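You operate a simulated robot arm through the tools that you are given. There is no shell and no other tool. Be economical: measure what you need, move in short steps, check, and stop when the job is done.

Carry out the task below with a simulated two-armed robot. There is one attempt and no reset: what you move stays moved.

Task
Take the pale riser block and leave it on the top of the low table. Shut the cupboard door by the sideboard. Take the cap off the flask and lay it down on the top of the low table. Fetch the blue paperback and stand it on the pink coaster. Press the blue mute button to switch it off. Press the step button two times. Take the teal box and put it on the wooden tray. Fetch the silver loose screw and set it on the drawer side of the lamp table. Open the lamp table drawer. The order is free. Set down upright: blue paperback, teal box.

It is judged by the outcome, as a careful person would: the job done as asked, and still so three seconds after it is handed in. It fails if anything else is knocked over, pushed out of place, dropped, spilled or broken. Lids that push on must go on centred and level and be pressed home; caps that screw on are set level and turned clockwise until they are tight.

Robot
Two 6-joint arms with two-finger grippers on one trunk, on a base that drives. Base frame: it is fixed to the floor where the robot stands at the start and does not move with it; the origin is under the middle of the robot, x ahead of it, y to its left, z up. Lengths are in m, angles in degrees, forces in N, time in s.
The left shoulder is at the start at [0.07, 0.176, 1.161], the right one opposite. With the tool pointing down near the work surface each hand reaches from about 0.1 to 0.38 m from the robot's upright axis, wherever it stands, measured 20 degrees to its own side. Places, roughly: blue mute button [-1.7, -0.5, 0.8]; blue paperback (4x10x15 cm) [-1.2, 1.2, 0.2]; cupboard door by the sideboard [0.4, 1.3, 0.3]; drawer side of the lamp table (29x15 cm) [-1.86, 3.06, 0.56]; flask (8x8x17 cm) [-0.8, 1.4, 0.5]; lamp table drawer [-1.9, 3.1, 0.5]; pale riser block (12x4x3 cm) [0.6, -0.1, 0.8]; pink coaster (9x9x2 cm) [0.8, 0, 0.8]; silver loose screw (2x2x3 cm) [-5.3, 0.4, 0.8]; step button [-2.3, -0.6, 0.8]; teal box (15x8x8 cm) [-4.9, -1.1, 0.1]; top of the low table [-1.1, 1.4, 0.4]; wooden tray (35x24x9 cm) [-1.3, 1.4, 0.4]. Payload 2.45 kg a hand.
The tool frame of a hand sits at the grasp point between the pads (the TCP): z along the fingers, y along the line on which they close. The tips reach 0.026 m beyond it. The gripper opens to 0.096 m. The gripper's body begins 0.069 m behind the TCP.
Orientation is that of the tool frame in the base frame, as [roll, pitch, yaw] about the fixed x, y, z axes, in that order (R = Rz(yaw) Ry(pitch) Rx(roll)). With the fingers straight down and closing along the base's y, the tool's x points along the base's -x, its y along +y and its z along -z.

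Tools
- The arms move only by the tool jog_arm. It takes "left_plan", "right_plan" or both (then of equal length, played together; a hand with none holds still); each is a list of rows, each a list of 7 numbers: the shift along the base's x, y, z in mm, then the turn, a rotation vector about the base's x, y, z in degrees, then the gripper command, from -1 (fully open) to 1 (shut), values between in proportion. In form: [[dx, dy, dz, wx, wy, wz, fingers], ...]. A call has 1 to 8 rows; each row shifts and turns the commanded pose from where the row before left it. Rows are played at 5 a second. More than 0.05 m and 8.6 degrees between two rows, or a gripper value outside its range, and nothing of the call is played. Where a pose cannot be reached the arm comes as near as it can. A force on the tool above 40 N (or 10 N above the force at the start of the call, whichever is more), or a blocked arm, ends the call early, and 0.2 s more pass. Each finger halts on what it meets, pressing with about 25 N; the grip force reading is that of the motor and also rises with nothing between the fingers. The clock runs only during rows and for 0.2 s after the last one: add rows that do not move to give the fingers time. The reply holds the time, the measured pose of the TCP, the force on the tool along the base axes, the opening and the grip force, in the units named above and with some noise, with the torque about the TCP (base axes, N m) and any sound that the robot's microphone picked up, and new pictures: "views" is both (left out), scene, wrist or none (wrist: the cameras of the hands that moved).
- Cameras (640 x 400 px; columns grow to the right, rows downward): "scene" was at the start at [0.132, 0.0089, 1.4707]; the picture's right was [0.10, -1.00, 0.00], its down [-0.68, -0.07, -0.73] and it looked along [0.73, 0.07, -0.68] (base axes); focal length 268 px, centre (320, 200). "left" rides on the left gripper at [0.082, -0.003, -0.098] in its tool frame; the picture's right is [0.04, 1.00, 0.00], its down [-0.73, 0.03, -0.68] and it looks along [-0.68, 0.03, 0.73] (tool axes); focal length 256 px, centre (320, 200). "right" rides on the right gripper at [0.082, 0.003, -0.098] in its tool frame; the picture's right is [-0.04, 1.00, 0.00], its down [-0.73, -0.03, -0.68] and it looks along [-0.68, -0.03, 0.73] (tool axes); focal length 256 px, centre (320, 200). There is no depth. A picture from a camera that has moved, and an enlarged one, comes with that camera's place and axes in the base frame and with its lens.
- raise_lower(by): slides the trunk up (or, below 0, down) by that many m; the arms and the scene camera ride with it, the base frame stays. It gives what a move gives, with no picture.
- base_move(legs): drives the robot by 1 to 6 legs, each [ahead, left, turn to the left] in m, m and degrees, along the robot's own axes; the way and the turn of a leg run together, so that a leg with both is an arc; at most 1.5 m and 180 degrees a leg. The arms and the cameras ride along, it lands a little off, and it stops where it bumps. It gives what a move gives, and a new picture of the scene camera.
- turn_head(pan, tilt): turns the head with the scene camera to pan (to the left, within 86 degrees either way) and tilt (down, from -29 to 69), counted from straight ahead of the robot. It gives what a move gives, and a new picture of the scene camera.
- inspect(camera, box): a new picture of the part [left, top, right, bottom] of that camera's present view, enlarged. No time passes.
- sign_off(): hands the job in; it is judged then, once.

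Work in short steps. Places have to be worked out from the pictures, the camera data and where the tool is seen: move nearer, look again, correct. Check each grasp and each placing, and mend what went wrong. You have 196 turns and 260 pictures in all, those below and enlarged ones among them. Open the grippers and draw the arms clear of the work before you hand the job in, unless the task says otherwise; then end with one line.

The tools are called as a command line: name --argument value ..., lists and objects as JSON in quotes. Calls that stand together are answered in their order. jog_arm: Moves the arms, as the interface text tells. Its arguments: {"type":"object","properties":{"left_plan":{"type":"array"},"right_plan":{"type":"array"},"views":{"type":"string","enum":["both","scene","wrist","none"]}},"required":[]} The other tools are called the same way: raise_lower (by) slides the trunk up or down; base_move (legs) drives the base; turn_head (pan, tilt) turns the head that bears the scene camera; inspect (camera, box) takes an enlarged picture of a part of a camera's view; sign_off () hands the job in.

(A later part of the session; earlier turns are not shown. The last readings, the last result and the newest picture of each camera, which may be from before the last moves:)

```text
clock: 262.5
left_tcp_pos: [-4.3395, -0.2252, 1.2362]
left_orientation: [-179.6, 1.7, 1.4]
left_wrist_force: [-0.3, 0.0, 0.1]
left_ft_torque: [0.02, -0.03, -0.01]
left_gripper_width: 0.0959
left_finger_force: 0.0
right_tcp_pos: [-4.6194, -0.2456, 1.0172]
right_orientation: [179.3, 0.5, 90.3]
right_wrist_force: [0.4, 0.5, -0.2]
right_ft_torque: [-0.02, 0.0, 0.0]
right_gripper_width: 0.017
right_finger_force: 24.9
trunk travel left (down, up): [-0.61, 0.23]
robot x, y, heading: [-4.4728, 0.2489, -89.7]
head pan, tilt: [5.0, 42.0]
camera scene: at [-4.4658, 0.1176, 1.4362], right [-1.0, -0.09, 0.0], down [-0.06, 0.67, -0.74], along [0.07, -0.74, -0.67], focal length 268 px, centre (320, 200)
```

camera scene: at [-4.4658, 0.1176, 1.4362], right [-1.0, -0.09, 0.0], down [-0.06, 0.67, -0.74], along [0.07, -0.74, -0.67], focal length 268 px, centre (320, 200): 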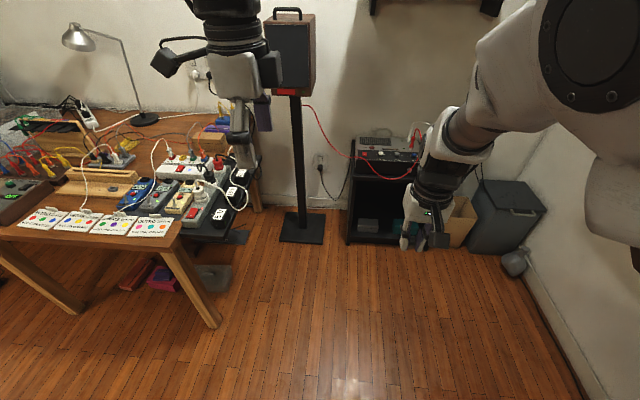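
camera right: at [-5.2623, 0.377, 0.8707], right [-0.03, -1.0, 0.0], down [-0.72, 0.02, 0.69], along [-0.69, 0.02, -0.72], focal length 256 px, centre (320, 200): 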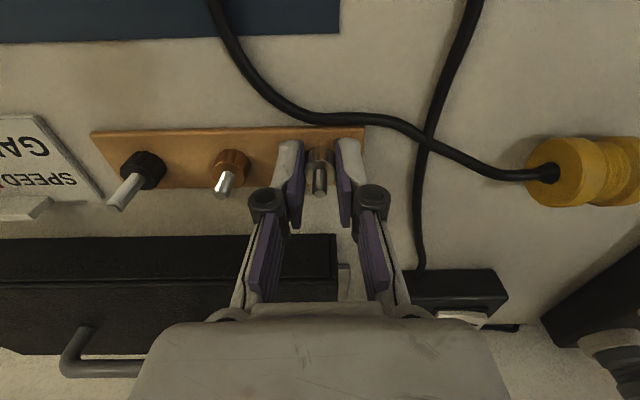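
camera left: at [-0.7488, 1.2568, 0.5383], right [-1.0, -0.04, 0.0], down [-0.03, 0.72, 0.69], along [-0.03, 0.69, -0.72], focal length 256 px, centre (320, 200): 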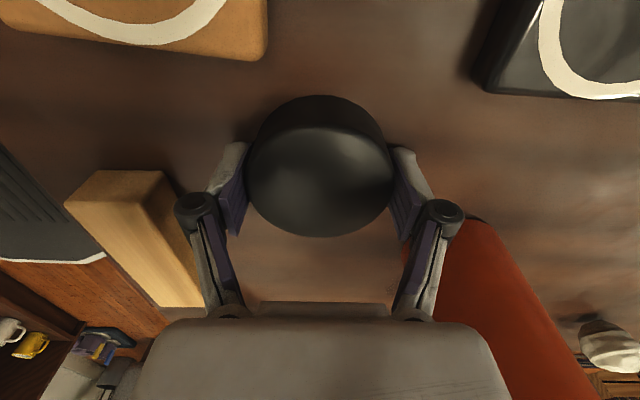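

The teal box should be on the low shelf of the black cart, hidden behind my hand. I strafe right, lower the trunk and move closer for a view.

base_move --legs '[[-0.1, -0.6, 0]]'

raise_lower --by -0.4

turn_head --pan 8 --tilt 30

```text
clock: 264.8
left_tcp_pos: [-4.6728, -0.1525, 1.2365]
left_orientation: [-179.6, 1.4, 4.3]
left_wrist_force: [-1.1, 0.1, 0.5]
left_ft_torque: [-0.04, -0.1, 0.0]
left_gripper_width: 0.0962
left_finger_force: 0.0
right_tcp_pos: [-4.9506, -0.1888, 1.0166]
right_orientation: [178.7, 0.6, 92.9]
right_wrist_force: [-1.1, 0.0, 0.0]
right_ft_torque: [-0.05, -0.08, 0.0]
right_gripper_width: 0.0169
right_finger_force: 24.7
trunk travel left (down, up): [-0.61, 0.23]
robot x, y, heading: [-4.823, 0.3132, -86.9]
head pan, tilt: [5.0, 42.0]
stopped in leg 1: the robot was blocked; the commanded pose is now the measured one
camera scene: at [-4.8175, 0.1834, 1.4365], right [-0.99, -0.14, -0.01], down [-0.09, 0.66, -0.74], along [0.11, -0.74, -0.67], focal length 268 px, centre (320, 200)
```

scene: 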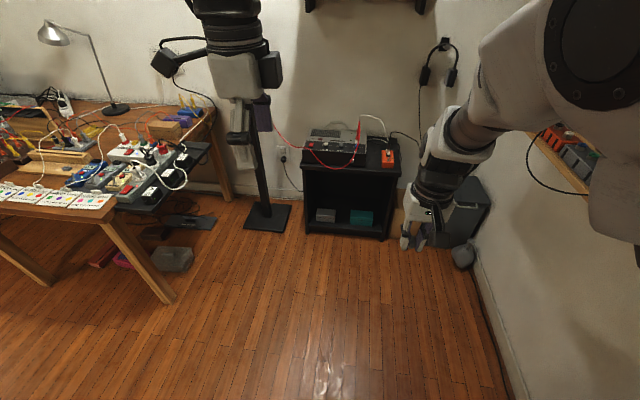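

```text
clock: 268.9
left_tcp_pos: [-4.6168, -0.1157, 1.0321]
left_orientation: [-179.9, 1.8, 10.4]
left_wrist_force: [-0.3, 0.0, 0.6]
left_ft_torque: [0.06, -0.03, 0.0]
left_gripper_width: 0.0959
left_finger_force: 0.1
right_tcp_pos: [-4.8887, -0.1819, 0.818]
right_orientation: [179.1, 1.1, 99.1]
right_wrist_force: [-0.7, -0.7, -1.2]
right_ft_torque: [0.06, -0.01, 0.02]
right_gripper_width: 0.0167
right_finger_force: 24.6
trunk travel left (down, up): [-0.404, 0.436]
robot x, y, heading: [-4.8261, 0.3294, -80.5]
head pan, tilt: [5.0, 42.0]
stopped: the arm was blocked; the commanded pose is now the measured one
```

```text
clock: 269.6
left_tcp_pos: [-4.6149, -0.1149, 1.0321]
left_orientation: [-179.7, 1.8, 10.3]
left_wrist_force: [0.2, 0.2, -0.3]
left_ft_torque: [0.01, -0.01, 0.01]
left_gripper_width: 0.0961
left_finger_force: 0.1
right_tcp_pos: [-4.8897, -0.1809, 0.8157]
right_orientation: [179.2, 0.9, 99.0]
right_wrist_force: [0.9, 0.0, -0.5]
right_ft_torque: [0.01, 0.02, -0.01]
right_gripper_width: 0.0169
right_finger_force: 25.2
trunk travel left (down, up): [-0.404, 0.436]
robot x, y, heading: [-4.8221, 0.3303, -80.9]
head pan, tilt: [8.0, 30.0]
camera scene: at [-4.7855, 0.1945, 1.2507], right [-0.96, -0.3, 0.0], down [-0.15, 0.48, -0.86], along [0.25, -0.83, -0.5], focal length 268 px, centre (320, 200)
```

scene: 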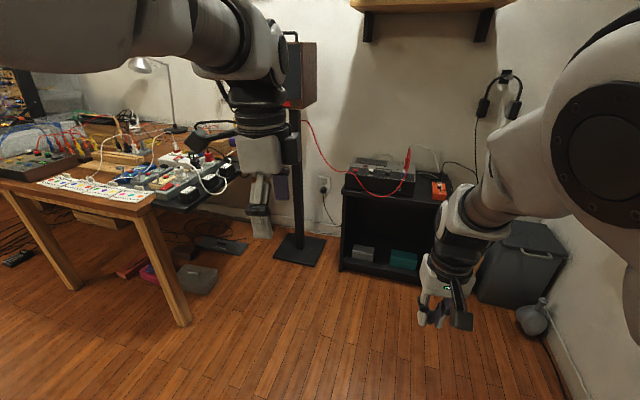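

The right elbow/base bumped the bench. I raise the trunk again, move away to the left and forwards, and straighten the heading.

raise_lower --by 0.2

base_move --legs '[[0, 0.25, 0], [0.5, 0, -9]]'

turn_head --pan -75 --tilt 35

```text
clock: 271.8
left_tcp_pos: [-4.6193, -0.1151, 1.2303]
left_orientation: [-179.6, 1.7, 10.3]
left_wrist_force: [1.1, -0.3, 0.1]
left_ft_torque: [0.0, -0.06, -0.03]
left_gripper_width: 0.0961
left_finger_force: 0.0
right_tcp_pos: [-4.8917, -0.1807, 1.0131]
right_orientation: [178.9, 0.9, 99.1]
right_wrist_force: [0.1, 0.0, 0.0]
right_ft_torque: [0.0, 0.01, 0.01]
right_gripper_width: 0.0165
right_finger_force: 24.8
trunk travel left (down, up): [-0.604, 0.236]
robot x, y, heading: [-4.8266, 0.3297, -80.8]
head pan, tilt: [8.0, 30.0]
```

```text
clock: 276.2
left_tcp_pos: [-4.4121, -0.6091, 1.229]
left_orientation: [-179.9, 1.6, 0.4]
left_wrist_force: [0.4, 0.3, 0.6]
left_ft_torque: [0.01, 0.0, 0.0]
left_gripper_width: 0.0959
left_finger_force: 0.0
right_tcp_pos: [-4.6926, -0.6286, 1.0139]
right_orientation: [179.1, 0.9, 89.4]
right_wrist_force: [-0.3, 1.1, -0.1]
right_ft_torque: [0.0, -0.02, -0.03]
right_gripper_width: 0.0169
right_finger_force: 24.7
trunk travel left (down, up): [-0.604, 0.236]
robot x, y, heading: [-4.5369, -0.1391, -90.8]
head pan, tilt: [8.0, 30.0]
camera scene: at [-4.5271, -0.2754, 1.4482], right [-0.99, -0.13, 0.0], down [-0.06, 0.5, -0.87], along [0.11, -0.86, -0.5], focal length 268 px, centre (320, 200)
```

scene: 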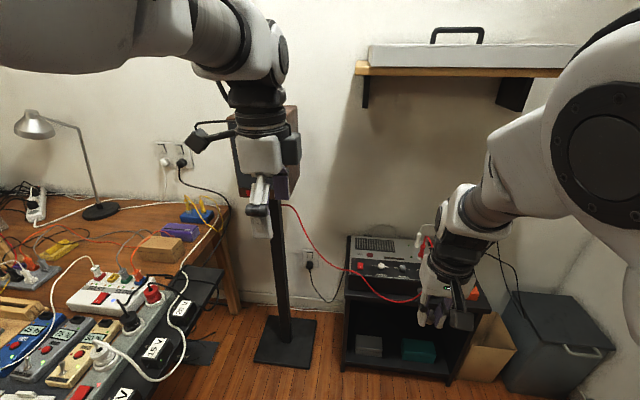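

```text
clock: 277.7
left_tcp_pos: [-4.4117, -0.6098, 1.2299]
left_orientation: [-179.8, 1.6, 0.4]
left_wrist_force: [-0.6, -0.3, -0.1]
left_ft_torque: [0.01, -0.02, -0.05]
left_gripper_width: 0.0964
left_finger_force: 0.1
right_tcp_pos: [-4.6927, -0.6286, 1.0124]
right_orientation: [179.0, 0.9, 89.1]
right_wrist_force: [0.5, -0.3, 0.8]
right_ft_torque: [0.02, -0.01, 0.05]
right_gripper_width: 0.017
right_finger_force: 25.4
trunk travel left (down, up): [-0.604, 0.236]
robot x, y, heading: [-4.5367, -0.1374, -90.8]
head pan, tilt: [-75.0, 35.0]
camera scene: at [-4.6239, -0.2077, 1.4404], right [-0.25, 0.97, 0.0], down [0.56, 0.14, -0.82], along [-0.79, -0.2, -0.57], focal length 268 px, centre (320, 200)
```

scene: 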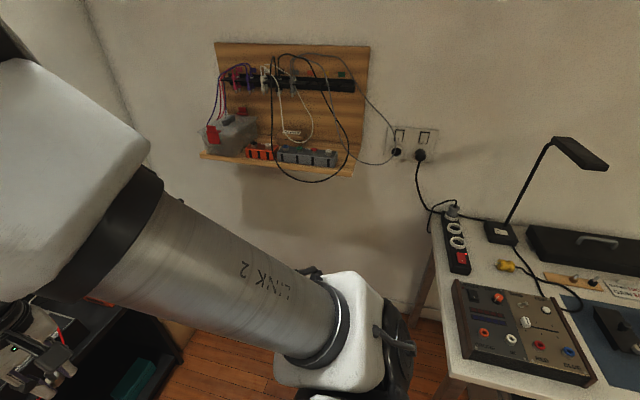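

The bench looks undisturbed. The teal box lies 15 cm wide at ≈[-4.927, −1.134, 0.1], inside the open cart. I'll take it with the left hand, tool down, closing along y, arm stretched in low. I lower the trunk and move to [-4.80, −0.44], heading −104°.

raise_lower --by -0.4

raise_lower --by -0.19

turn_head --pan 0 --tilt 35

base_move --legs '[[0.2, -0.26, 0], [0.06, 0, -13]]'

```text
clock: 281.6
left_tcp_pos: [-4.412, -0.6103, 0.8292]
left_orientation: [-179.9, 1.6, 0.4]
left_wrist_force: [0.0, 0.1, -0.2]
left_ft_torque: [0.01, -0.03, 0.02]
left_gripper_width: 0.0959
left_finger_force: 0.0
right_tcp_pos: [-4.6927, -0.6267, 0.6132]
right_orientation: [179.0, 0.9, 89.2]
right_wrist_force: [0.3, -0.3, -0.3]
right_ft_torque: [-0.03, 0.02, -0.01]
right_gripper_width: 0.0172
right_finger_force: 24.9
trunk travel left (down, up): [-0.204, 0.636]
robot x, y, heading: [-4.5379, -0.1342, -90.8]
head pan, tilt: [-75.0, 35.0]
```

```text
clock: 283.6
left_tcp_pos: [-4.4123, -0.6107, 0.6395]
left_orientation: [-179.8, 1.6, 0.4]
left_wrist_force: [0.8, 0.2, -0.5]
left_ft_torque: [-0.01, 0.04, -0.02]
left_gripper_width: 0.0959
left_finger_force: 0.1
right_tcp_pos: [-4.6919, -0.6277, 0.4224]
right_orientation: [179.0, 0.9, 89.3]
right_wrist_force: [-0.8, 0.8, 0.2]
right_ft_torque: [-0.03, -0.03, -0.04]
right_gripper_width: 0.0173
right_finger_force: 25.1
trunk travel left (down, up): [-0.014, 0.826]
robot x, y, heading: [-4.5375, -0.1348, -90.8]
head pan, tilt: [-75.0, 35.0]
```

```text
clock: 285.1
left_tcp_pos: [-4.4116, -0.6107, 0.6396]
left_orientation: [-179.8, 1.7, 0.4]
left_wrist_force: [-0.5, -0.1, -0.3]
left_ft_torque: [0.02, 0.0, -0.01]
left_gripper_width: 0.0959
left_finger_force: 0.0
right_tcp_pos: [-4.6932, -0.627, 0.4227]
right_orientation: [179.1, 0.9, 89.2]
right_wrist_force: [0.5, -0.2, 0.0]
right_ft_torque: [-0.01, 0.04, -0.01]
right_gripper_width: 0.017
right_finger_force: 24.7
trunk travel left (down, up): [-0.014, 0.826]
robot x, y, heading: [-4.535, -0.1381, -90.7]
head pan, tilt: [0.0, 35.0]
camera scene: at [-4.5397, -0.2739, 0.8504], right [-1.0, 0.01, 0.0], down [0.01, 0.57, -0.82], along [-0.01, -0.82, -0.57], focal length 268 px, centre (320, 200)
```

scene: 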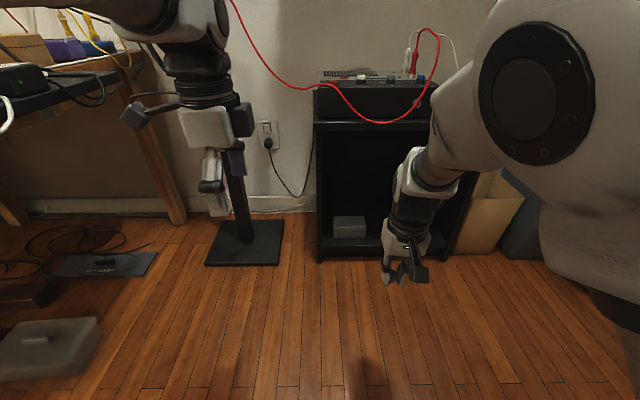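

```text
clock: 288.1
left_tcp_pos: [-4.7984, -0.8872, 0.6389]
left_orientation: [-179.8, 1.7, -12.9]
left_wrist_force: [0.2, -0.3, -0.7]
left_ft_torque: [-0.02, -0.04, 0.01]
left_gripper_width: 0.0959
left_finger_force: 0.0
right_tcp_pos: [-5.0751, -0.8404, 0.4238]
right_orientation: [179.0, 0.9, 75.8]
right_wrist_force: [0.0, -0.5, 0.1]
right_ft_torque: [-0.01, -0.01, -0.01]
right_gripper_width: 0.0169
right_finger_force: 24.7
trunk travel left (down, up): [-0.014, 0.826]
robot x, y, heading: [-4.8087, -0.3987, -104.1]
head pan, tilt: [0.0, 35.0]
camera scene: at [-4.8451, -0.5316, 0.8503], right [-0.97, 0.24, 0.0], down [0.14, 0.56, -0.82], along [-0.2, -0.79, -0.57], focal length 268 px, centre (320, 200)
```

scene: 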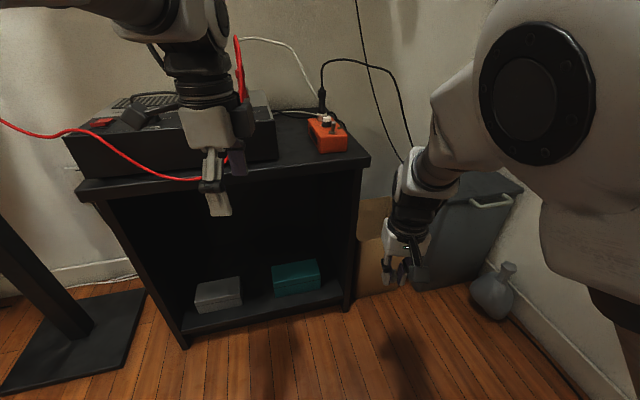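

A clear view: the teal box spans x −4.99…−4.84, y −1.10…−1.18, top ≈0.14. I lower the left hand outside the cart and square its yaw.

jog_arm --left_plan '[[-5, 5, -45, 0, 0, 6.5, -1], [-5, 5, -45, 0, 0, 6.5, -1], [-5, 0, -48, 0, 0, 0, -1], [-5, 0, -48, 0, 0, 0, -1], [-5, 0, -48, 0, 0, 0, -1], [-5, 0, -48, 0, 0, 0, -1], [-5, 0, -48, 0, 0, 0, -1], [-5, 0, -48, 0, 0, 0, -1]]' --views "none"

jog_arm --left_plan '[[-11, -30, 0, 0, 0, 0, -1], [-11, -35, 0, 0, 0, 0, -1], [-11, -35, 0, 0, 0, 0, -1], [-11, -35, 0, 0, 0, 0, -1]]' --views "both"

```text
clock: 289.9
left_tcp_pos: [-4.8007, -0.9113, 0.2702]
left_orientation: [-179.2, 4.0, 2.4]
left_wrist_force: [-0.5, -0.1, 0.6]
left_ft_torque: [-0.04, -0.01, -0.02]
left_gripper_width: 0.096
left_finger_force: 0.1
left hand out of reach, approached as far as the arm can: row 3, 4, 5, 6, 7
right_tcp_pos: [-5.0764, -0.8413, 0.4219]
right_orientation: [179.0, 0.9, 75.8]
right_wrist_force: [0.5, -0.1, 0.3]
right_ft_torque: [-0.01, 0.0, 0.0]
right_gripper_width: 0.017
right_finger_force: 24.7
trunk travel left (down, up): [-0.014, 0.826]
robot x, y, heading: [-4.8141, -0.398, -103.9]
head pan, tilt: [0.0, 35.0]
```

```text
clock: 290.9
left_tcp_pos: [-4.8527, -1.0355, 0.2651]
left_orientation: [-179.8, 1.7, 0.1]
left_wrist_force: [-0.4, -0.2, 0.3]
left_ft_torque: [-0.02, 0.0, 0.0]
left_gripper_width: 0.0961
left_finger_force: 0.0
right_tcp_pos: [-5.0756, -0.8401, 0.4234]
right_orientation: [179.0, 1.0, 75.8]
right_wrist_force: [-0.8, 0.5, -0.5]
right_ft_torque: [-0.01, 0.0, -0.01]
right_gripper_width: 0.0169
right_finger_force: 24.6
trunk travel left (down, up): [-0.014, 0.826]
robot x, y, heading: [-4.8122, -0.3994, -104.1]
head pan, tilt: [0.0, 35.0]
camera scene: at [-4.8452, -0.5317, 0.8504], right [-0.97, 0.24, 0.0], down [0.14, 0.56, -0.82], along [-0.2, -0.79, -0.57], focal length 268 px, centre (320, 200)
camera left: at [-4.7704, -1.0358, 0.3602], right [0.04, -1.0, -0.01], down [-0.71, -0.03, 0.7], along [-0.7, -0.02, -0.72], focal length 256 px, centre (320, 200)
```

scene: 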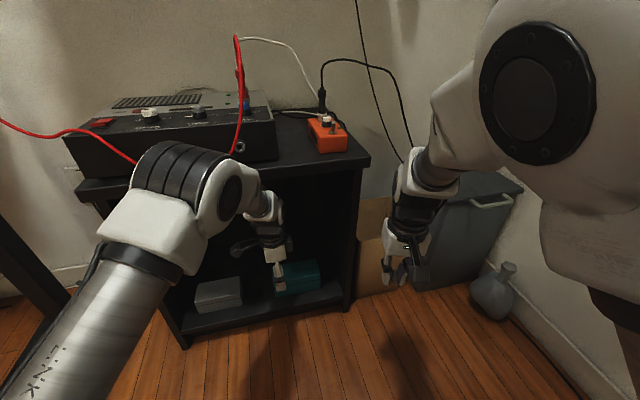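
left: 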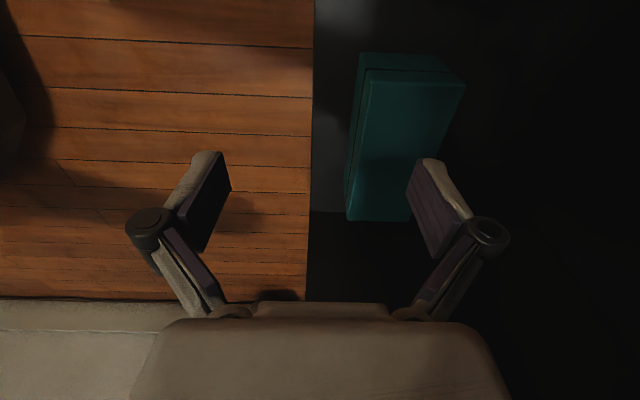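

The hand enters the cart freely. Box centre now reads ≈[-4.915, −1.12]. I move above it and look again before descending.

jog_arm --left_plan '[[-15, -20, -5, 0, 0, 1, -1], [-15, -20, -10, 0, 0, 1, -1], [-16, -20, -10, 0, 0, 1, -1], [-16, -20, -10, 0, 0, 0, -1], [0, 0, 0, 0, 0, 0, -1]]' --views "wrist"

```text
clock: 292.1
left_tcp_pos: [-4.9164, -1.1167, 0.2299]
left_orientation: [-179.7, 1.6, 2.9]
left_wrist_force: [0.2, -0.6, -0.5]
left_ft_torque: [0.0, 0.01, -0.04]
left_gripper_width: 0.0956
left_finger_force: 0.0
right_tcp_pos: [-5.0752, -0.8401, 0.4227]
right_orientation: [179.0, 0.9, 75.8]
right_wrist_force: [0.5, 0.1, -0.6]
right_ft_torque: [-0.01, -0.01, 0.0]
right_gripper_width: 0.0169
right_finger_force: 25.0
trunk travel left (down, up): [-0.014, 0.826]
robot x, y, heading: [-4.8115, -0.3969, -103.9]
head pan, tilt: [0.0, 35.0]
camera left: at [-4.8328, -1.1114, 0.3253], right [0.09, -1.0, -0.01], down [-0.71, -0.07, 0.7], along [-0.7, -0.06, -0.72], focal length 256 px, centre (320, 200)
```

left: 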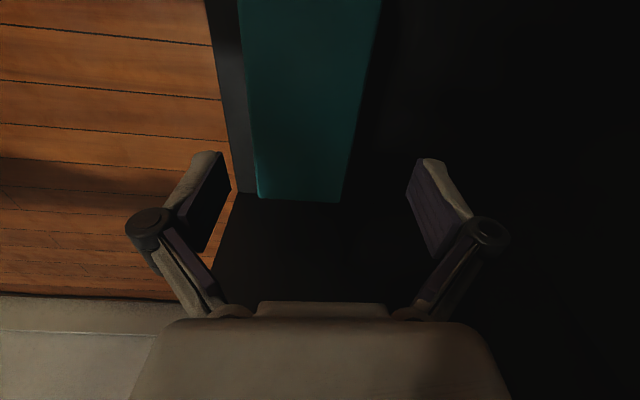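

The box centre is at ≈[-4.935, −1.105]. I correct, descend to mid-height and close.

jog_arm --left_plan '[[-10, 6, 0, 0, 0, -1.5, -1], [-9, 6, -20, 0, 0, 0, -1], [0, 0, -35, 0, 0, 0, -1], [0, 0, -35, 0, 0, 0, -1], [0, 0, -22, 0, 0, 0, -1], [0, 0, 0, 0, 0, 0, 0.5], [0, 0, 0, 0, 0, 0, 1]]' --views "wrist"

```text
clock: 293.7
left_tcp_pos: [-4.9242, -1.0991, 0.1279]
left_orientation: [179.6, 1.8, 1.4]
left_wrist_force: [-4.4, -12.1, 35.6]
left_ft_torque: [0.08, -0.52, -0.19]
left_gripper_width: 0.0808
left_finger_force: 24.6
left hand out of reach, approached as far as the arm can: row 4, 5
right_tcp_pos: [-5.0763, -0.8399, 0.4259]
right_orientation: [179.0, 1.1, 75.8]
right_wrist_force: [0.3, 0.2, -0.5]
right_ft_torque: [-0.03, 0.0, 0.0]
right_gripper_width: 0.0169
right_finger_force: 24.6
trunk travel left (down, up): [-0.014, 0.826]
robot x, y, heading: [-4.8087, -0.398, -104.2]
head pan, tilt: [0.0, 35.0]
camera left: at [-4.841, -1.0938, 0.2223], right [0.07, -1.0, 0.01], down [-0.71, -0.04, 0.7], along [-0.7, -0.05, -0.71], focal length 256 px, centre (320, 200)
```

left: 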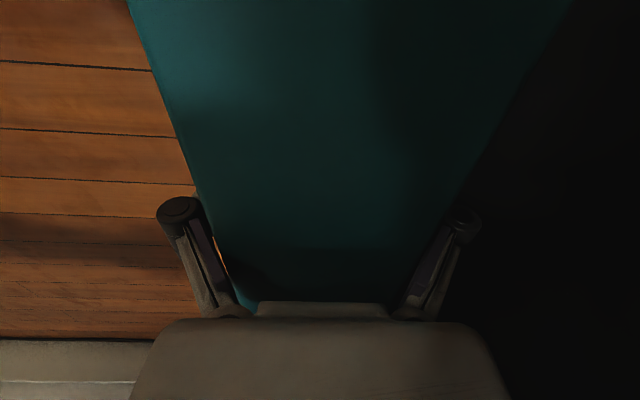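

Box gripped (81 mm). I lift it 4 cm and back the base straight out.

jog_arm --left_plan '[[0, 0, 15, 0, 0, 0, 1], [0, 0, 25, 0, 0, 0, 1], [0, 0, 10, 0, 0, 0, 1]]' --views "none"

base_move --legs '[[-0.45, 0, 0]]'

```text
clock: 294.5
left_tcp_pos: [-4.9232, -1.0967, 0.1718]
left_orientation: [-179.7, 1.6, 1.5]
left_wrist_force: [-0.3, 1.0, -2.7]
left_ft_torque: [0.0, 0.03, 0.01]
left_gripper_width: 0.0696
left_finger_force: 25.2
right_tcp_pos: [-5.0756, -0.8384, 0.422]
right_orientation: [179.0, 1.0, 75.8]
right_wrist_force: [-0.4, -0.5, 0.3]
right_ft_torque: [-0.01, 0.01, -0.01]
right_gripper_width: 0.0171
right_finger_force: 24.8
trunk travel left (down, up): [-0.014, 0.826]
robot x, y, heading: [-4.8052, -0.4003, -103.9]
head pan, tilt: [0.0, 35.0]
```

```text
clock: 297.2
left_tcp_pos: [-4.8115, -0.6605, 0.1712]
left_orientation: [-179.7, 1.6, 1.8]
left_wrist_force: [0.2, 0.1, -2.0]
left_ft_torque: [-0.03, 0.02, -0.01]
left_gripper_width: 0.0699
left_finger_force: 24.3
right_tcp_pos: [-4.9661, -0.4034, 0.4214]
right_orientation: [179.0, 0.9, 76.2]
right_wrist_force: [-0.1, -0.3, -1.0]
right_ft_torque: [0.0, 0.01, 0.0]
right_gripper_width: 0.0172
right_finger_force: 25.4
trunk travel left (down, up): [-0.014, 0.826]
robot x, y, heading: [-4.7017, 0.0394, -104.0]
head pan, tilt: [0.0, 35.0]
camera scene: at [-4.7357, -0.0941, 0.8503], right [-0.97, 0.24, 0.0], down [0.14, 0.56, -0.82], along [-0.2, -0.8, -0.57], focal length 268 px, centre (320, 200)
```

scene: 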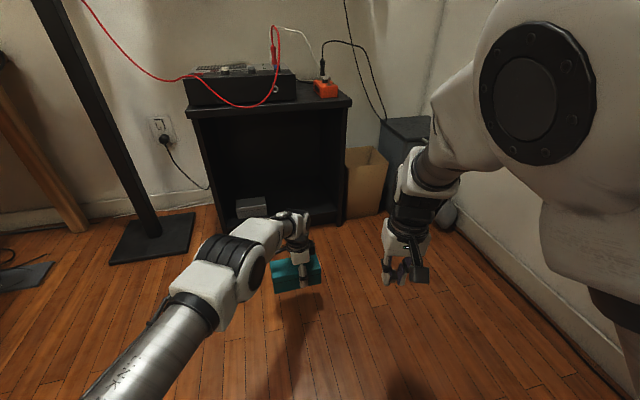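

The teal box is out. I raise the trunk, turn left to +x, drive back along the corridor and turn to face the low table's tray.

raise_lower --by 0.4

raise_lower --by 0.15

base_move --legs '[[0, 0, 104], [1.45, 0.13, 0], [1.45, 0.13, 0], [0.35, 0, 0], [0, 0, 90]]'

```text
clock: 301.3
left_tcp_pos: [-4.7921, -0.6694, 0.2794]
left_orientation: [-179.0, 1.9, 2.8]
left_wrist_force: [-0.7, 0.0, -3.0]
left_ft_torque: [-0.03, 0.03, -0.02]
left_gripper_width: 0.0697
left_finger_force: 25.2
right_tcp_pos: [-4.9479, -0.4192, 0.5327]
right_orientation: [179.5, 0.1, 77.1]
right_wrist_force: [-0.7, -0.4, 0.7]
right_ft_torque: [0.03, 0.03, -0.02]
right_gripper_width: 0.017
right_finger_force: 24.4
trunk travel left (down, up): [-0.129, 0.711]
robot x, y, heading: [-4.6967, 0.034, -102.7]
head pan, tilt: [0.0, 35.0]
stopped: the arm was blocked; the commanded pose is now the measured one
```

```text
clock: 303.2
left_tcp_pos: [-4.7875, -0.6679, 0.2811]
left_orientation: [-179.0, 1.7, 2.9]
left_wrist_force: [-1.2, 0.4, -2.3]
left_ft_torque: [-0.03, 0.02, 0.03]
left_gripper_width: 0.0697
left_finger_force: 25.0
right_tcp_pos: [-4.9458, -0.4194, 0.5333]
right_orientation: [179.2, 0.0, 77.1]
right_wrist_force: [0.3, -0.4, 0.1]
right_ft_torque: [-0.03, 0.01, 0.01]
right_gripper_width: 0.0171
right_finger_force: 25.0
trunk travel left (down, up): [-0.132, 0.708]
robot x, y, heading: [-4.6916, 0.0372, -102.6]
head pan, tilt: [0.0, 35.0]
stopped: the arm was blocked; the commanded pose is now the measured one
```

```text
clock: 327.5
left_tcp_pos: [-1.5177, 1.0407, 0.2902]
left_orientation: [-179.8, 1.6, -162.3]
left_wrist_force: [-0.9, 0.8, -2.1]
left_ft_torque: [-0.02, -0.03, 0.03]
left_gripper_width: 0.0698
left_finger_force: 24.5
right_tcp_pos: [-1.2998, 0.8373, 0.541]
right_orientation: [179.0, 0.9, -87.9]
right_wrist_force: [0.0, -0.9, 0.1]
right_ft_torque: [-0.05, 0.01, 0.01]
right_gripper_width: 0.017
right_finger_force: 25.1
trunk travel left (down, up): [-0.132, 0.708]
robot x, y, heading: [-1.4284, 0.3388, 92.1]
head pan, tilt: [0.0, 35.0]
camera scene: at [-1.4364, 0.4778, 0.9684], right [1.0, 0.04, 0.0], down [0.02, -0.57, -0.82], along [-0.03, 0.82, -0.57], focal length 268 px, centre (320, 200)
```

scene: 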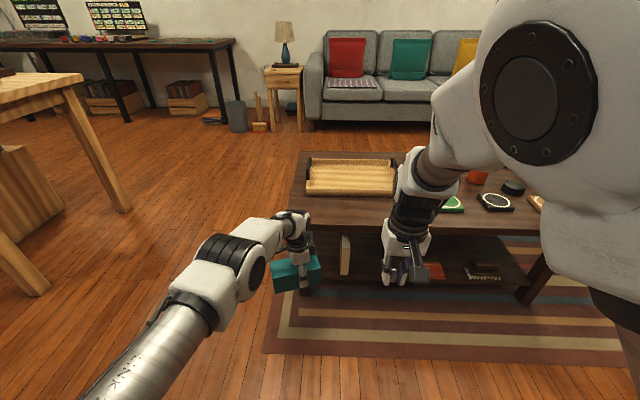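

Box still gripped; tray is at x −1.515…−1.20, y 1.24…1.50. I back off a bit, raise the trunk, square the box's yaw and drive so that it hangs over the tray's middle.

base_move --legs '[[-0.12, 0, -2]]'

raise_lower --by 0.33

jog_arm --left_plan '[[0, 0, 0, 0, 0, -7.5, 1], [0, 0, 0, 0, 0, -7.5, 1], [0, 0, 0, 0, 0, 0, 1]]' --views "none"

```text
clock: 328.7
left_tcp_pos: [-1.4922, 0.9219, 0.2897]
left_orientation: [-179.8, 1.6, -164.2]
left_wrist_force: [-0.4, 0.1, -2.8]
left_ft_torque: [-0.02, -0.04, -0.01]
left_gripper_width: 0.0698
left_finger_force: 24.8
right_tcp_pos: [-1.2804, 0.7093, 0.5415]
right_orientation: [178.8, 0.9, -89.9]
right_wrist_force: [-0.4, -0.9, -0.5]
right_ft_torque: [-0.02, 0.0, 0.0]
right_gripper_width: 0.017
right_finger_force: 24.4
trunk travel left (down, up): [-0.132, 0.708]
robot x, y, heading: [-1.4306, 0.2157, 90.3]
head pan, tilt: [0.0, 35.0]
camera scene: at [-1.4294, 0.3553, 0.9685], right [1.0, 0.01, 0.0], down [0.0, -0.57, -0.82], along [0.0, 0.82, -0.57], focal length 268 px, centre (320, 200)
```

scene: 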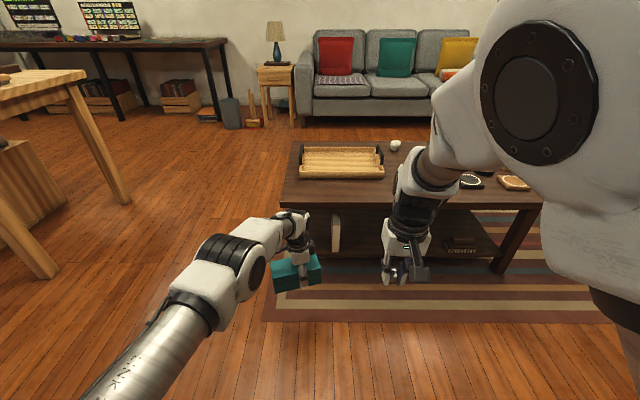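

```text
clock: 332.0
left_tcp_pos: [-1.4917, 0.9212, 0.6197]
left_orientation: [-179.8, 1.6, -164.1]
left_wrist_force: [-0.1, 1.1, -2.4]
left_ft_torque: [0.03, -0.06, -0.01]
left_gripper_width: 0.0695
left_finger_force: 24.7
right_tcp_pos: [-1.2813, 0.7107, 0.8717]
right_orientation: [178.9, 0.9, -89.8]
right_wrist_force: [0.5, -0.1, -0.2]
right_ft_torque: [0.02, -0.04, -0.02]
right_gripper_width: 0.0169
right_finger_force: 24.8
trunk travel left (down, up): [-0.462, 0.378]
robot x, y, heading: [-1.423, 0.2169, 90.3]
head pan, tilt: [0.0, 35.0]
```

```text
clock: 332.8
left_tcp_pos: [-1.4926, 0.9216, 0.6194]
left_orientation: [-179.8, 1.7, -179.3]
left_wrist_force: [0.2, 0.8, -2.6]
left_ft_torque: [-0.01, -0.05, 0.01]
left_gripper_width: 0.0698
left_finger_force: 25.1
right_tcp_pos: [-1.2812, 0.711, 0.8709]
right_orientation: [178.9, 0.9, -89.8]
right_wrist_force: [0.1, -0.2, -0.8]
right_ft_torque: [-0.02, 0.0, 0.01]
right_gripper_width: 0.0169
right_finger_force: 24.9
trunk travel left (down, up): [-0.462, 0.378]
robot x, y, heading: [-1.4256, 0.214, 90.2]
head pan, tilt: [0.0, 35.0]
```

Tray centre refined to [-1.347, 1.37]. I drive the box over it.

base_move --legs '[[0.448, -0.143, 0]]'

inspect --camera "left" --box '[0, 0, 640, 400]'

```text
clock: 335.6
left_tcp_pos: [-1.3451, 1.3697, 0.6201]
left_orientation: [-179.7, 1.6, -179.3]
left_wrist_force: [0.0, -0.7, -2.7]
left_ft_torque: [-0.02, -0.01, -0.02]
left_gripper_width: 0.0697
left_finger_force: 24.9
right_tcp_pos: [-1.1333, 1.1591, 0.8701]
right_orientation: [178.9, 0.8, -90.1]
right_wrist_force: [0.6, 0.2, 0.5]
right_ft_torque: [-0.03, 0.02, -0.01]
right_gripper_width: 0.0169
right_finger_force: 24.8
trunk travel left (down, up): [-0.462, 0.378]
robot x, y, heading: [-1.2873, 0.6664, 89.9]
head pan, tilt: [0.0, 35.0]
camera scene: at [-1.2851, 0.8051, 1.2983], right [1.0, 0.0, 0.0], down [0.0, -0.57, -0.82], along [0.0, 0.82, -0.57], focal length 268 px, centre (320, 200)
```

scene: 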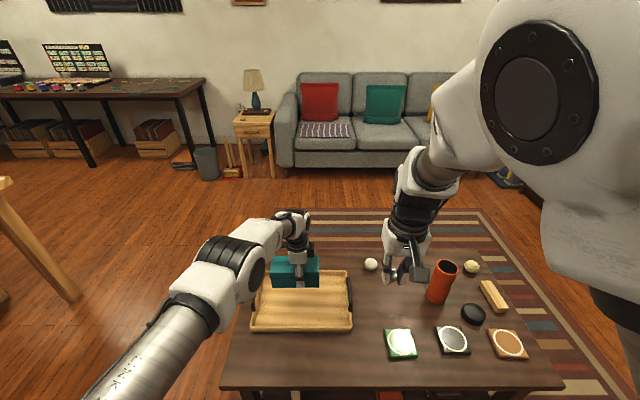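

```text
1.00 times, centred on (320, 200) of left (not enlarged: the box is as wide or as high as the picture)
camera zoom: at [-1.4318, 1.3659, 0.7144], right [-0.05, 1.0, -0.01], down [0.71, 0.04, 0.7], along [0.7, 0.03, -0.71], focal length 256 px, centre (320, 200)
```

zoom: 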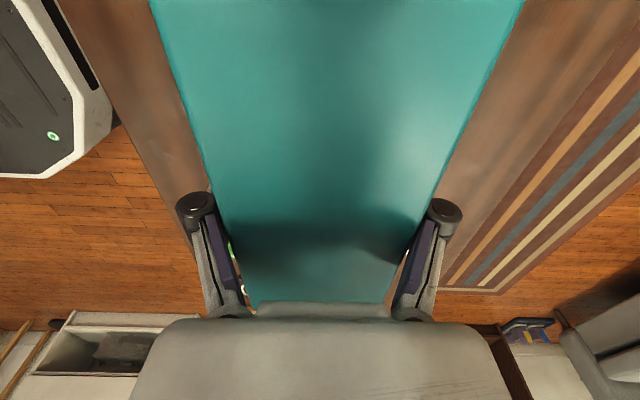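

The box is over the tray well inside its rim. I lower with the trunk to just above the floor of the tray.

raise_lower --by -0.145

raise_lower --by -0.012

raise_lower --by -0.008

```text
clock: 337.3
left_tcp_pos: [-1.3463, 1.3719, 0.4751]
left_orientation: [-179.8, 1.6, -179.4]
left_wrist_force: [-0.5, -0.1, -2.3]
left_ft_torque: [-0.02, -0.04, 0.0]
left_gripper_width: 0.0698
left_finger_force: 25.4
right_tcp_pos: [-1.1354, 1.158, 0.7267]
right_orientation: [178.9, 1.0, -90.0]
right_wrist_force: [0.7, -0.6, 0.3]
right_ft_torque: [0.03, -0.03, -0.01]
right_gripper_width: 0.017
right_finger_force: 24.9
trunk travel left (down, up): [-0.317, 0.523]
robot x, y, heading: [-1.2855, 0.6672, 90.1]
head pan, tilt: [0.0, 35.0]
```

```text
clock: 337.9
left_tcp_pos: [-1.3453, 1.3704, 0.4646]
left_orientation: [-180.0, 1.6, -179.4]
left_wrist_force: [0.4, 1.5, 4.4]
left_ft_torque: [-0.06, 0.6, -0.15]
left_gripper_width: 0.0698
left_finger_force: 25.2
right_tcp_pos: [-1.1359, 1.1582, 0.7144]
right_orientation: [179.0, 0.9, -90.1]
right_wrist_force: [0.4, 0.2, -0.5]
right_ft_torque: [-0.01, 0.0, 0.0]
right_gripper_width: 0.0167
right_finger_force: 24.8
trunk travel left (down, up): [-0.305, 0.535]
robot x, y, heading: [-1.2851, 0.6674, 89.9]
head pan, tilt: [0.0, 35.0]
```

```text
clock: 338.5
left_tcp_pos: [-1.3461, 1.3744, 0.4631]
left_orientation: [179.5, 1.6, -179.3]
left_wrist_force: [-0.1, -1.1, 18.0]
left_ft_torque: [-0.8, 0.36, 0.09]
left_gripper_width: 0.0701
left_finger_force: 24.6
right_tcp_pos: [-1.1354, 1.1565, 0.7084]
right_orientation: [178.9, 1.0, -90.1]
right_wrist_force: [0.7, -0.5, 0.1]
right_ft_torque: [-0.02, 0.01, 0.0]
right_gripper_width: 0.0172
right_finger_force: 25.0
trunk travel left (down, up): [-0.297, 0.543]
robot x, y, heading: [-1.2838, 0.6669, 90.1]
head pan, tilt: [0.0, 35.0]
stopped: the force on the tool passed its limit at 41 N (the readings are from after the stop); the commanded pose is now the measured one
```

Set down in the tray. I open the left hand and raise straight up.

jog_arm --left_plan '[[0, 0, 0, 0, 0, 0, 0], [0, 0, 0, 0, 0, 0, -0.8], [0, 0, 0, 0, 0, 0, -0.8]]' --views "none"

raise_lower --by 0.3

inspect --camera "left" --box '[0, 0, 640, 400]'

```text
clock: 339.3
left_tcp_pos: [-1.3465, 1.3726, 0.4578]
left_orientation: [179.9, 1.7, -179.4]
left_wrist_force: [0.3, 0.2, 1.5]
left_ft_torque: [-0.05, 0.0, -0.01]
left_gripper_width: 0.0865
left_finger_force: 0.2
right_tcp_pos: [-1.1346, 1.1581, 0.706]
right_orientation: [178.8, 0.9, -90.1]
right_wrist_force: [-0.5, -0.5, 0.5]
right_ft_torque: [0.0, -0.01, -0.04]
right_gripper_width: 0.0171
right_finger_force: 25.3
trunk travel left (down, up): [-0.297, 0.543]
robot x, y, heading: [-1.2871, 0.663, 90.0]
head pan, tilt: [0.0, 35.0]
```

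```text
clock: 342.3
left_tcp_pos: [-1.3455, 1.3732, 0.7579]
left_orientation: [179.8, 1.7, -179.4]
left_wrist_force: [0.2, 0.4, -0.2]
left_ft_torque: [0.03, -0.01, 0.0]
left_gripper_width: 0.0865
left_finger_force: 0.1
right_tcp_pos: [-1.1348, 1.158, 1.0061]
right_orientation: [178.9, 1.0, -90.0]
right_wrist_force: [-0.1, -0.6, -0.3]
right_ft_torque: [0.0, 0.0, 0.04]
right_gripper_width: 0.017
right_finger_force: 25.2
trunk travel left (down, up): [-0.597, 0.243]
robot x, y, heading: [-1.2829, 0.6631, 90.1]
head pan, tilt: [0.0, 35.0]
```

```text
1.00 times, centred on (320, 200) of left (not enlarged: the box is as wide or as high as the picture)
camera zoom: at [-1.432, 1.3672, 0.854], right [-0.05, 1.0, 0.0], down [0.71, 0.04, 0.7], along [0.7, 0.04, -0.71], focal length 256 px, centre (320, 200)
```

zoom: 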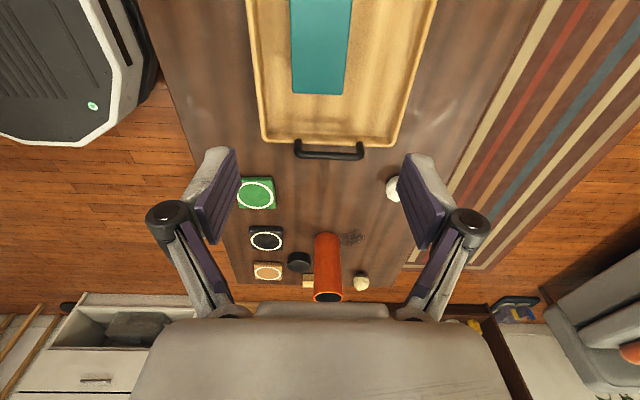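

The teal box stands in the tray. Now the lamp table: I strafe left past the low table and drive up towards it.

base_move --legs '[[0, 0.76, 0], [0.9, 0, 0], [0.8, 0, 0]]'

turn_head --pan -5 --tilt 48

```text
clock: 354.5
left_tcp_pos: [-2.1634, 3.0533, 0.7598]
left_orientation: [179.9, 1.7, -177.7]
left_wrist_force: [0.9, 0.5, -0.6]
left_ft_torque: [-0.03, 0.01, -0.02]
left_gripper_width: 0.0863
left_finger_force: 0.1
right_tcp_pos: [-1.9473, 2.8438, 1.0058]
right_orientation: [178.9, 0.9, -88.6]
right_wrist_force: [0.0, 0.4, -0.4]
right_ft_torque: [0.0, 0.01, 0.0]
right_gripper_width: 0.0168
right_finger_force: 24.9
trunk travel left (down, up): [-0.597, 0.243]
robot x, y, heading: [-2.0823, 2.3465, 91.9]
head pan, tilt: [0.0, 35.0]
camera scene: at [-2.0871, 2.486, 1.4337], right [1.0, 0.03, 0.0], down [0.02, -0.57, -0.82], along [-0.02, 0.82, -0.57], focal length 268 px, centre (320, 200)
```

scene: 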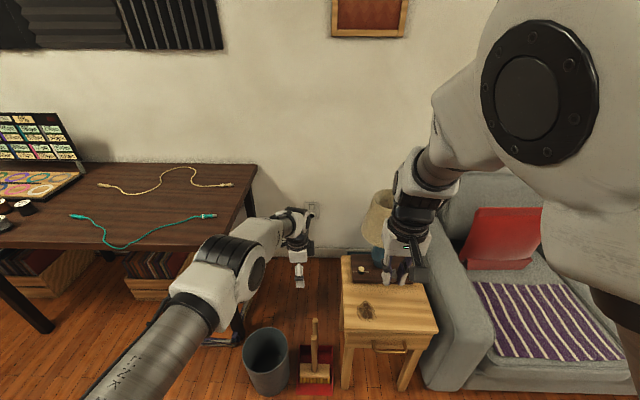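

```text
clock: 355.3
left_tcp_pos: [-2.1637, 3.0537, 0.7586]
left_orientation: [179.7, 1.7, -177.8]
left_wrist_force: [-0.3, 0.2, -0.1]
left_ft_torque: [0.01, 0.01, -0.05]
left_gripper_width: 0.0863
left_finger_force: 0.0
right_tcp_pos: [-1.9476, 2.8442, 1.0074]
right_orientation: [178.9, 0.9, -88.5]
right_wrist_force: [-0.6, 0.4, -1.0]
right_ft_torque: [0.0, 0.01, 0.01]
right_gripper_width: 0.0171
right_finger_force: 25.3
trunk travel left (down, up): [-0.597, 0.243]
robot x, y, heading: [-2.0818, 2.3455, 91.7]
head pan, tilt: [-5.0, 48.0]
camera scene: at [-2.08, 2.4765, 1.4148], right [1.0, -0.06, 0.0], down [-0.04, -0.74, -0.67], along [0.04, 0.67, -0.74], focal length 268 px, centre (320, 200)
```

scene: 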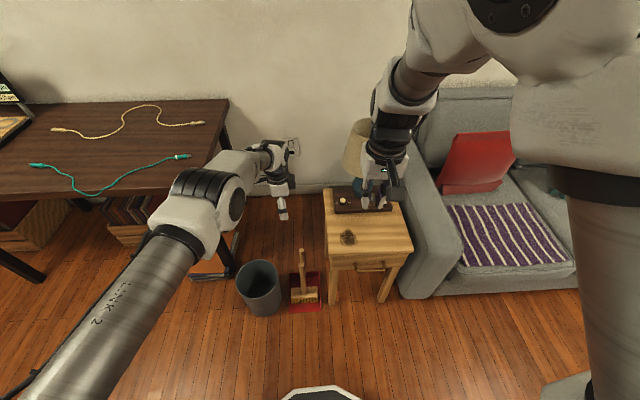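

Lamp table top: x −2.02…−1.70, front edge y≈2.975; the front half is free. I draw the left arm in, drive so the right hand is over the front half, and lower.

jog_arm --left_plan '[[-10, -40, 10, 0, 0, 0, -1], [-10, -40, 10, 0, 0, 0, -1], [-10, -40, 10, 0, 0, 0, -1], [-10, -40, 10, 0, 0, 0, -1], [0, -40, 10, 0, 0, 0, -1]]' --views "none"

base_move --legs '[[0.2, -0.08, -1.7]]'

raise_lower --by -0.3

inspect --camera "right" --box '[0, 0, 640, 400]'

```text
clock: 356.5
left_tcp_pos: [-2.2127, 2.8525, 0.8032]
left_orientation: [-179.1, 2.5, -176.6]
left_wrist_force: [0.1, -0.1, -1.0]
left_ft_torque: [0.04, 0.0, 0.03]
left_gripper_width: 0.096
left_finger_force: 0.0
left hand out of reach, approached as far as the arm can: row 5
right_tcp_pos: [-1.9478, 2.8437, 1.0072]
right_orientation: [179.0, 0.9, -88.5]
right_wrist_force: [0.0, -0.3, -0.3]
right_ft_torque: [0.02, 0.0, -0.05]
right_gripper_width: 0.0168
right_finger_force: 24.9
trunk travel left (down, up): [-0.597, 0.243]
robot x, y, heading: [-2.0843, 2.3498, 91.7]
head pan, tilt: [-5.0, 48.0]
```

```text
clock: 358.1
left_tcp_pos: [-2.1208, 3.0594, 0.8082]
left_orientation: [-179.7, 2.6, -178.2]
left_wrist_force: [0.3, 0.0, 0.0]
left_ft_torque: [-0.02, 0.0, 0.01]
left_gripper_width: 0.096
left_finger_force: 0.1
right_tcp_pos: [-1.856, 3.0387, 1.0072]
right_orientation: [178.9, 0.9, -90.0]
right_wrist_force: [-0.4, 0.5, -1.2]
right_ft_torque: [-0.02, 0.02, 0.01]
right_gripper_width: 0.0171
right_finger_force: 24.7
trunk travel left (down, up): [-0.597, 0.243]
robot x, y, heading: [-2.0066, 2.5468, 90.5]
head pan, tilt: [-5.0, 48.0]
camera scene: at [-1.999, 2.6754, 1.4147], right [1.0, -0.09, 0.0], down [-0.06, -0.74, -0.67], along [0.06, 0.67, -0.74], focal length 268 px, centre (320, 200)
```

scene: 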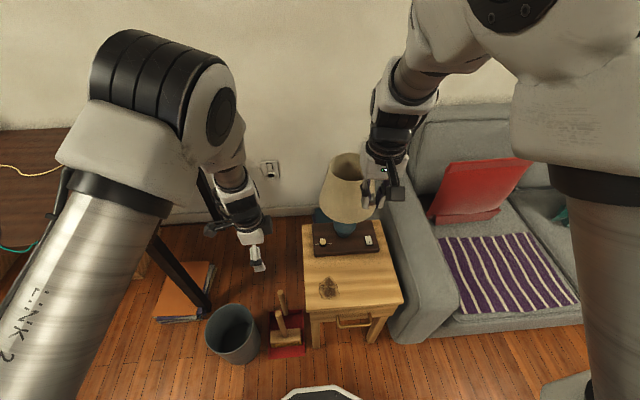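

```text
clock: 361.1
left_tcp_pos: [-2.122, 3.0588, 0.5089]
left_orientation: [-179.6, 2.7, -178.0]
left_wrist_force: [0.8, -0.3, 0.4]
left_ft_torque: [0.03, -0.02, -0.01]
left_gripper_width: 0.096
left_finger_force: 0.2
right_tcp_pos: [-1.8564, 3.0392, 0.7071]
right_orientation: [178.9, 0.9, -90.1]
right_wrist_force: [0.8, 0.6, -0.5]
right_ft_torque: [-0.03, 0.02, -0.02]
right_gripper_width: 0.0169
right_finger_force: 24.6
trunk travel left (down, up): [-0.297, 0.543]
robot x, y, heading: [-2.0034, 2.5492, 90.0]
head pan, tilt: [-5.0, 48.0]
```

```text
1.00 times, centred on (320, 200) of right (not enlarged: the box is as wide or as high as the picture)
camera zoom: at [-1.8564, 2.9566, 0.8049], right [-1.0, 0.04, 0.02], down [0.04, 0.72, 0.69], along [0.01, 0.69, -0.72], focal length 256 px, centre (320, 200)
```

zoom: 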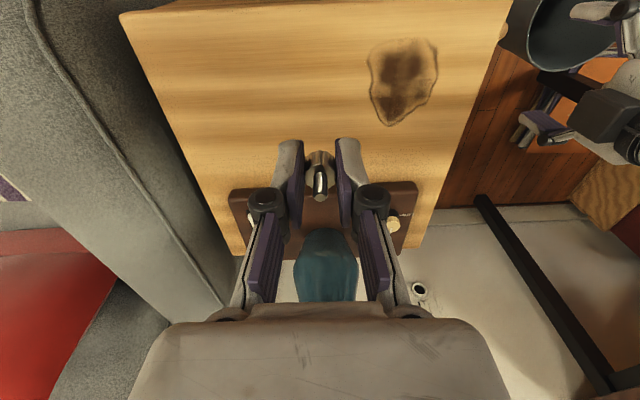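

The spot below is free front half of the top. I lower the screw in steps until contact.

jog_arm --right_plan '[[0, 0, -40, 0, 0, 0, 1], [0, 0, -40, 0, 0, 0, 1], [0, 0, -15, 0, 0, 0, 1], [0, 0, -6, 0, 0, 0, 1], [0, 0, -5, 0, 0, 0, 1], [0, 0, -5, 0, 0, 0, 1]]' --views "none"

```text
clock: 362.5
left_tcp_pos: [-2.1221, 3.0591, 0.5093]
left_orientation: [-179.8, 2.7, -178.2]
left_wrist_force: [0.2, -1.0, 0.6]
left_ft_torque: [0.0, 0.02, 0.05]
left_gripper_width: 0.0959
left_finger_force: 0.1
right_tcp_pos: [-1.8536, 3.041, 0.598]
right_orientation: [177.8, 1.0, -91.0]
right_wrist_force: [-0.8, -0.9, 0.0]
right_ft_torque: [-0.02, 0.0, -0.05]
right_gripper_width: 0.0171
right_finger_force: 25.2
trunk travel left (down, up): [-0.297, 0.543]
robot x, y, heading: [-2.0076, 2.5458, 89.9]
head pan, tilt: [-5.0, 48.0]
```

jog_arm --right_plan '[[0, 0, -4, 0, 0, 0, 1], [0, 0, -4, 0, 0, 0, 1], [0, 0, -3, 0, 0, 0, 1], [0, 0, -3, 0, 0, 0, 1], [0, 0, -3, 0, 0, 0, 1], [0, 0, -3, 0, 0, 0, 1]]' --views "none"

inspect --camera "right" --box '[200, 50, 440, 200]'

```text
clock: 363.9
left_tcp_pos: [-2.1218, 3.0594, 0.5082]
left_orientation: [-179.8, 2.7, -178.2]
left_wrist_force: [0.3, -0.1, -0.7]
left_ft_torque: [-0.03, -0.02, -0.02]
left_gripper_width: 0.0958
left_finger_force: 0.0
right_tcp_pos: [-1.854, 3.0399, 0.5766]
right_orientation: [178.2, 0.9, -90.6]
right_wrist_force: [2.6, 1.2, 8.7]
right_ft_torque: [-0.09, -0.19, -0.01]
right_gripper_width: 0.017
right_finger_force: 24.7
trunk travel left (down, up): [-0.297, 0.543]
robot x, y, heading: [-2.01, 2.5485, 90.0]
head pan, tilt: [-5.0, 48.0]
```

```text
2.67 times, centred on (320, 125) of right
camera zoom: at [-1.855, 2.9573, 0.6751], right [-1.0, 0.05, 0.03], down [0.06, 0.72, 0.69], along [0.01, 0.69, -0.72], focal length 683 px, centre (320, 400)
```

zoom: 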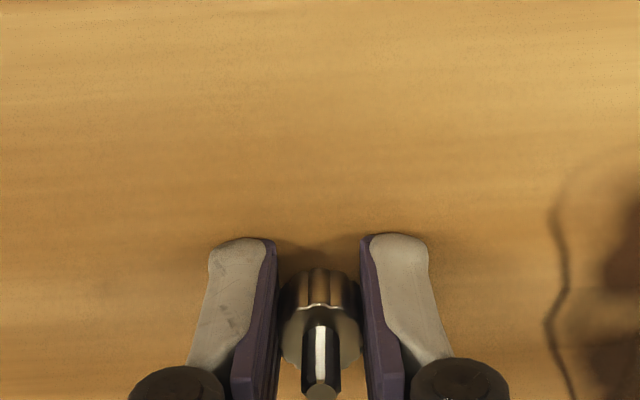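

Contact on the top. I open and lift away, then look.

jog_arm --right_plan '[[0, 0, 0, 0, 0, 0, 0.4], [0, 0, 0, 0, 0, 0, 0], [0, 0, 30, 0, 0, 0, 0], [0, 0, 45, 0, 0, 0, 0], [0, 0, 45, 0, 0, 0, 0], [0, -20, 40, 0, 0, 0, 0], [0, -30, 30, 0, 0, 0, 0]]' --views "wrist"

```text
clock: 365.5
left_tcp_pos: [-2.1217, 3.0594, 0.5094]
left_orientation: [-179.8, 2.8, -178.1]
left_wrist_force: [0.8, -0.3, 0.6]
left_ft_torque: [0.02, 0.03, -0.01]
left_gripper_width: 0.0959
left_finger_force: 0.1
right_tcp_pos: [-1.8552, 2.9896, 0.7626]
right_orientation: [178.3, 0.5, -90.2]
right_wrist_force: [0.3, 0.0, -0.5]
right_ft_torque: [0.02, 0.0, -0.01]
right_gripper_width: 0.0478
right_finger_force: 0.1
trunk travel left (down, up): [-0.297, 0.543]
robot x, y, heading: [-2.0041, 2.5463, 89.9]
head pan, tilt: [-5.0, 48.0]
camera right: at [-1.8548, 2.908, 0.8623], right [-1.0, 0.04, 0.03], down [0.05, 0.73, 0.68], along [0.01, 0.68, -0.73], focal length 256 px, centre (320, 200)
```

right: 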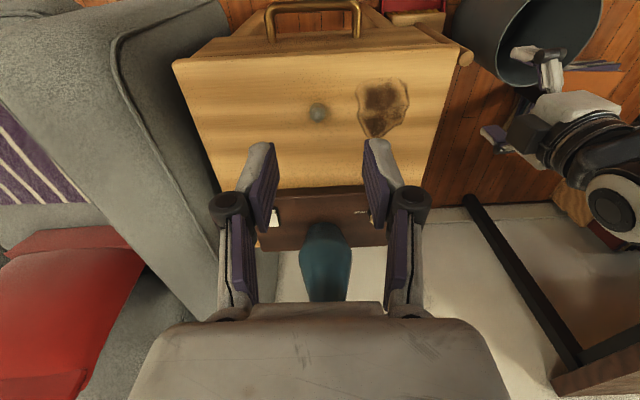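

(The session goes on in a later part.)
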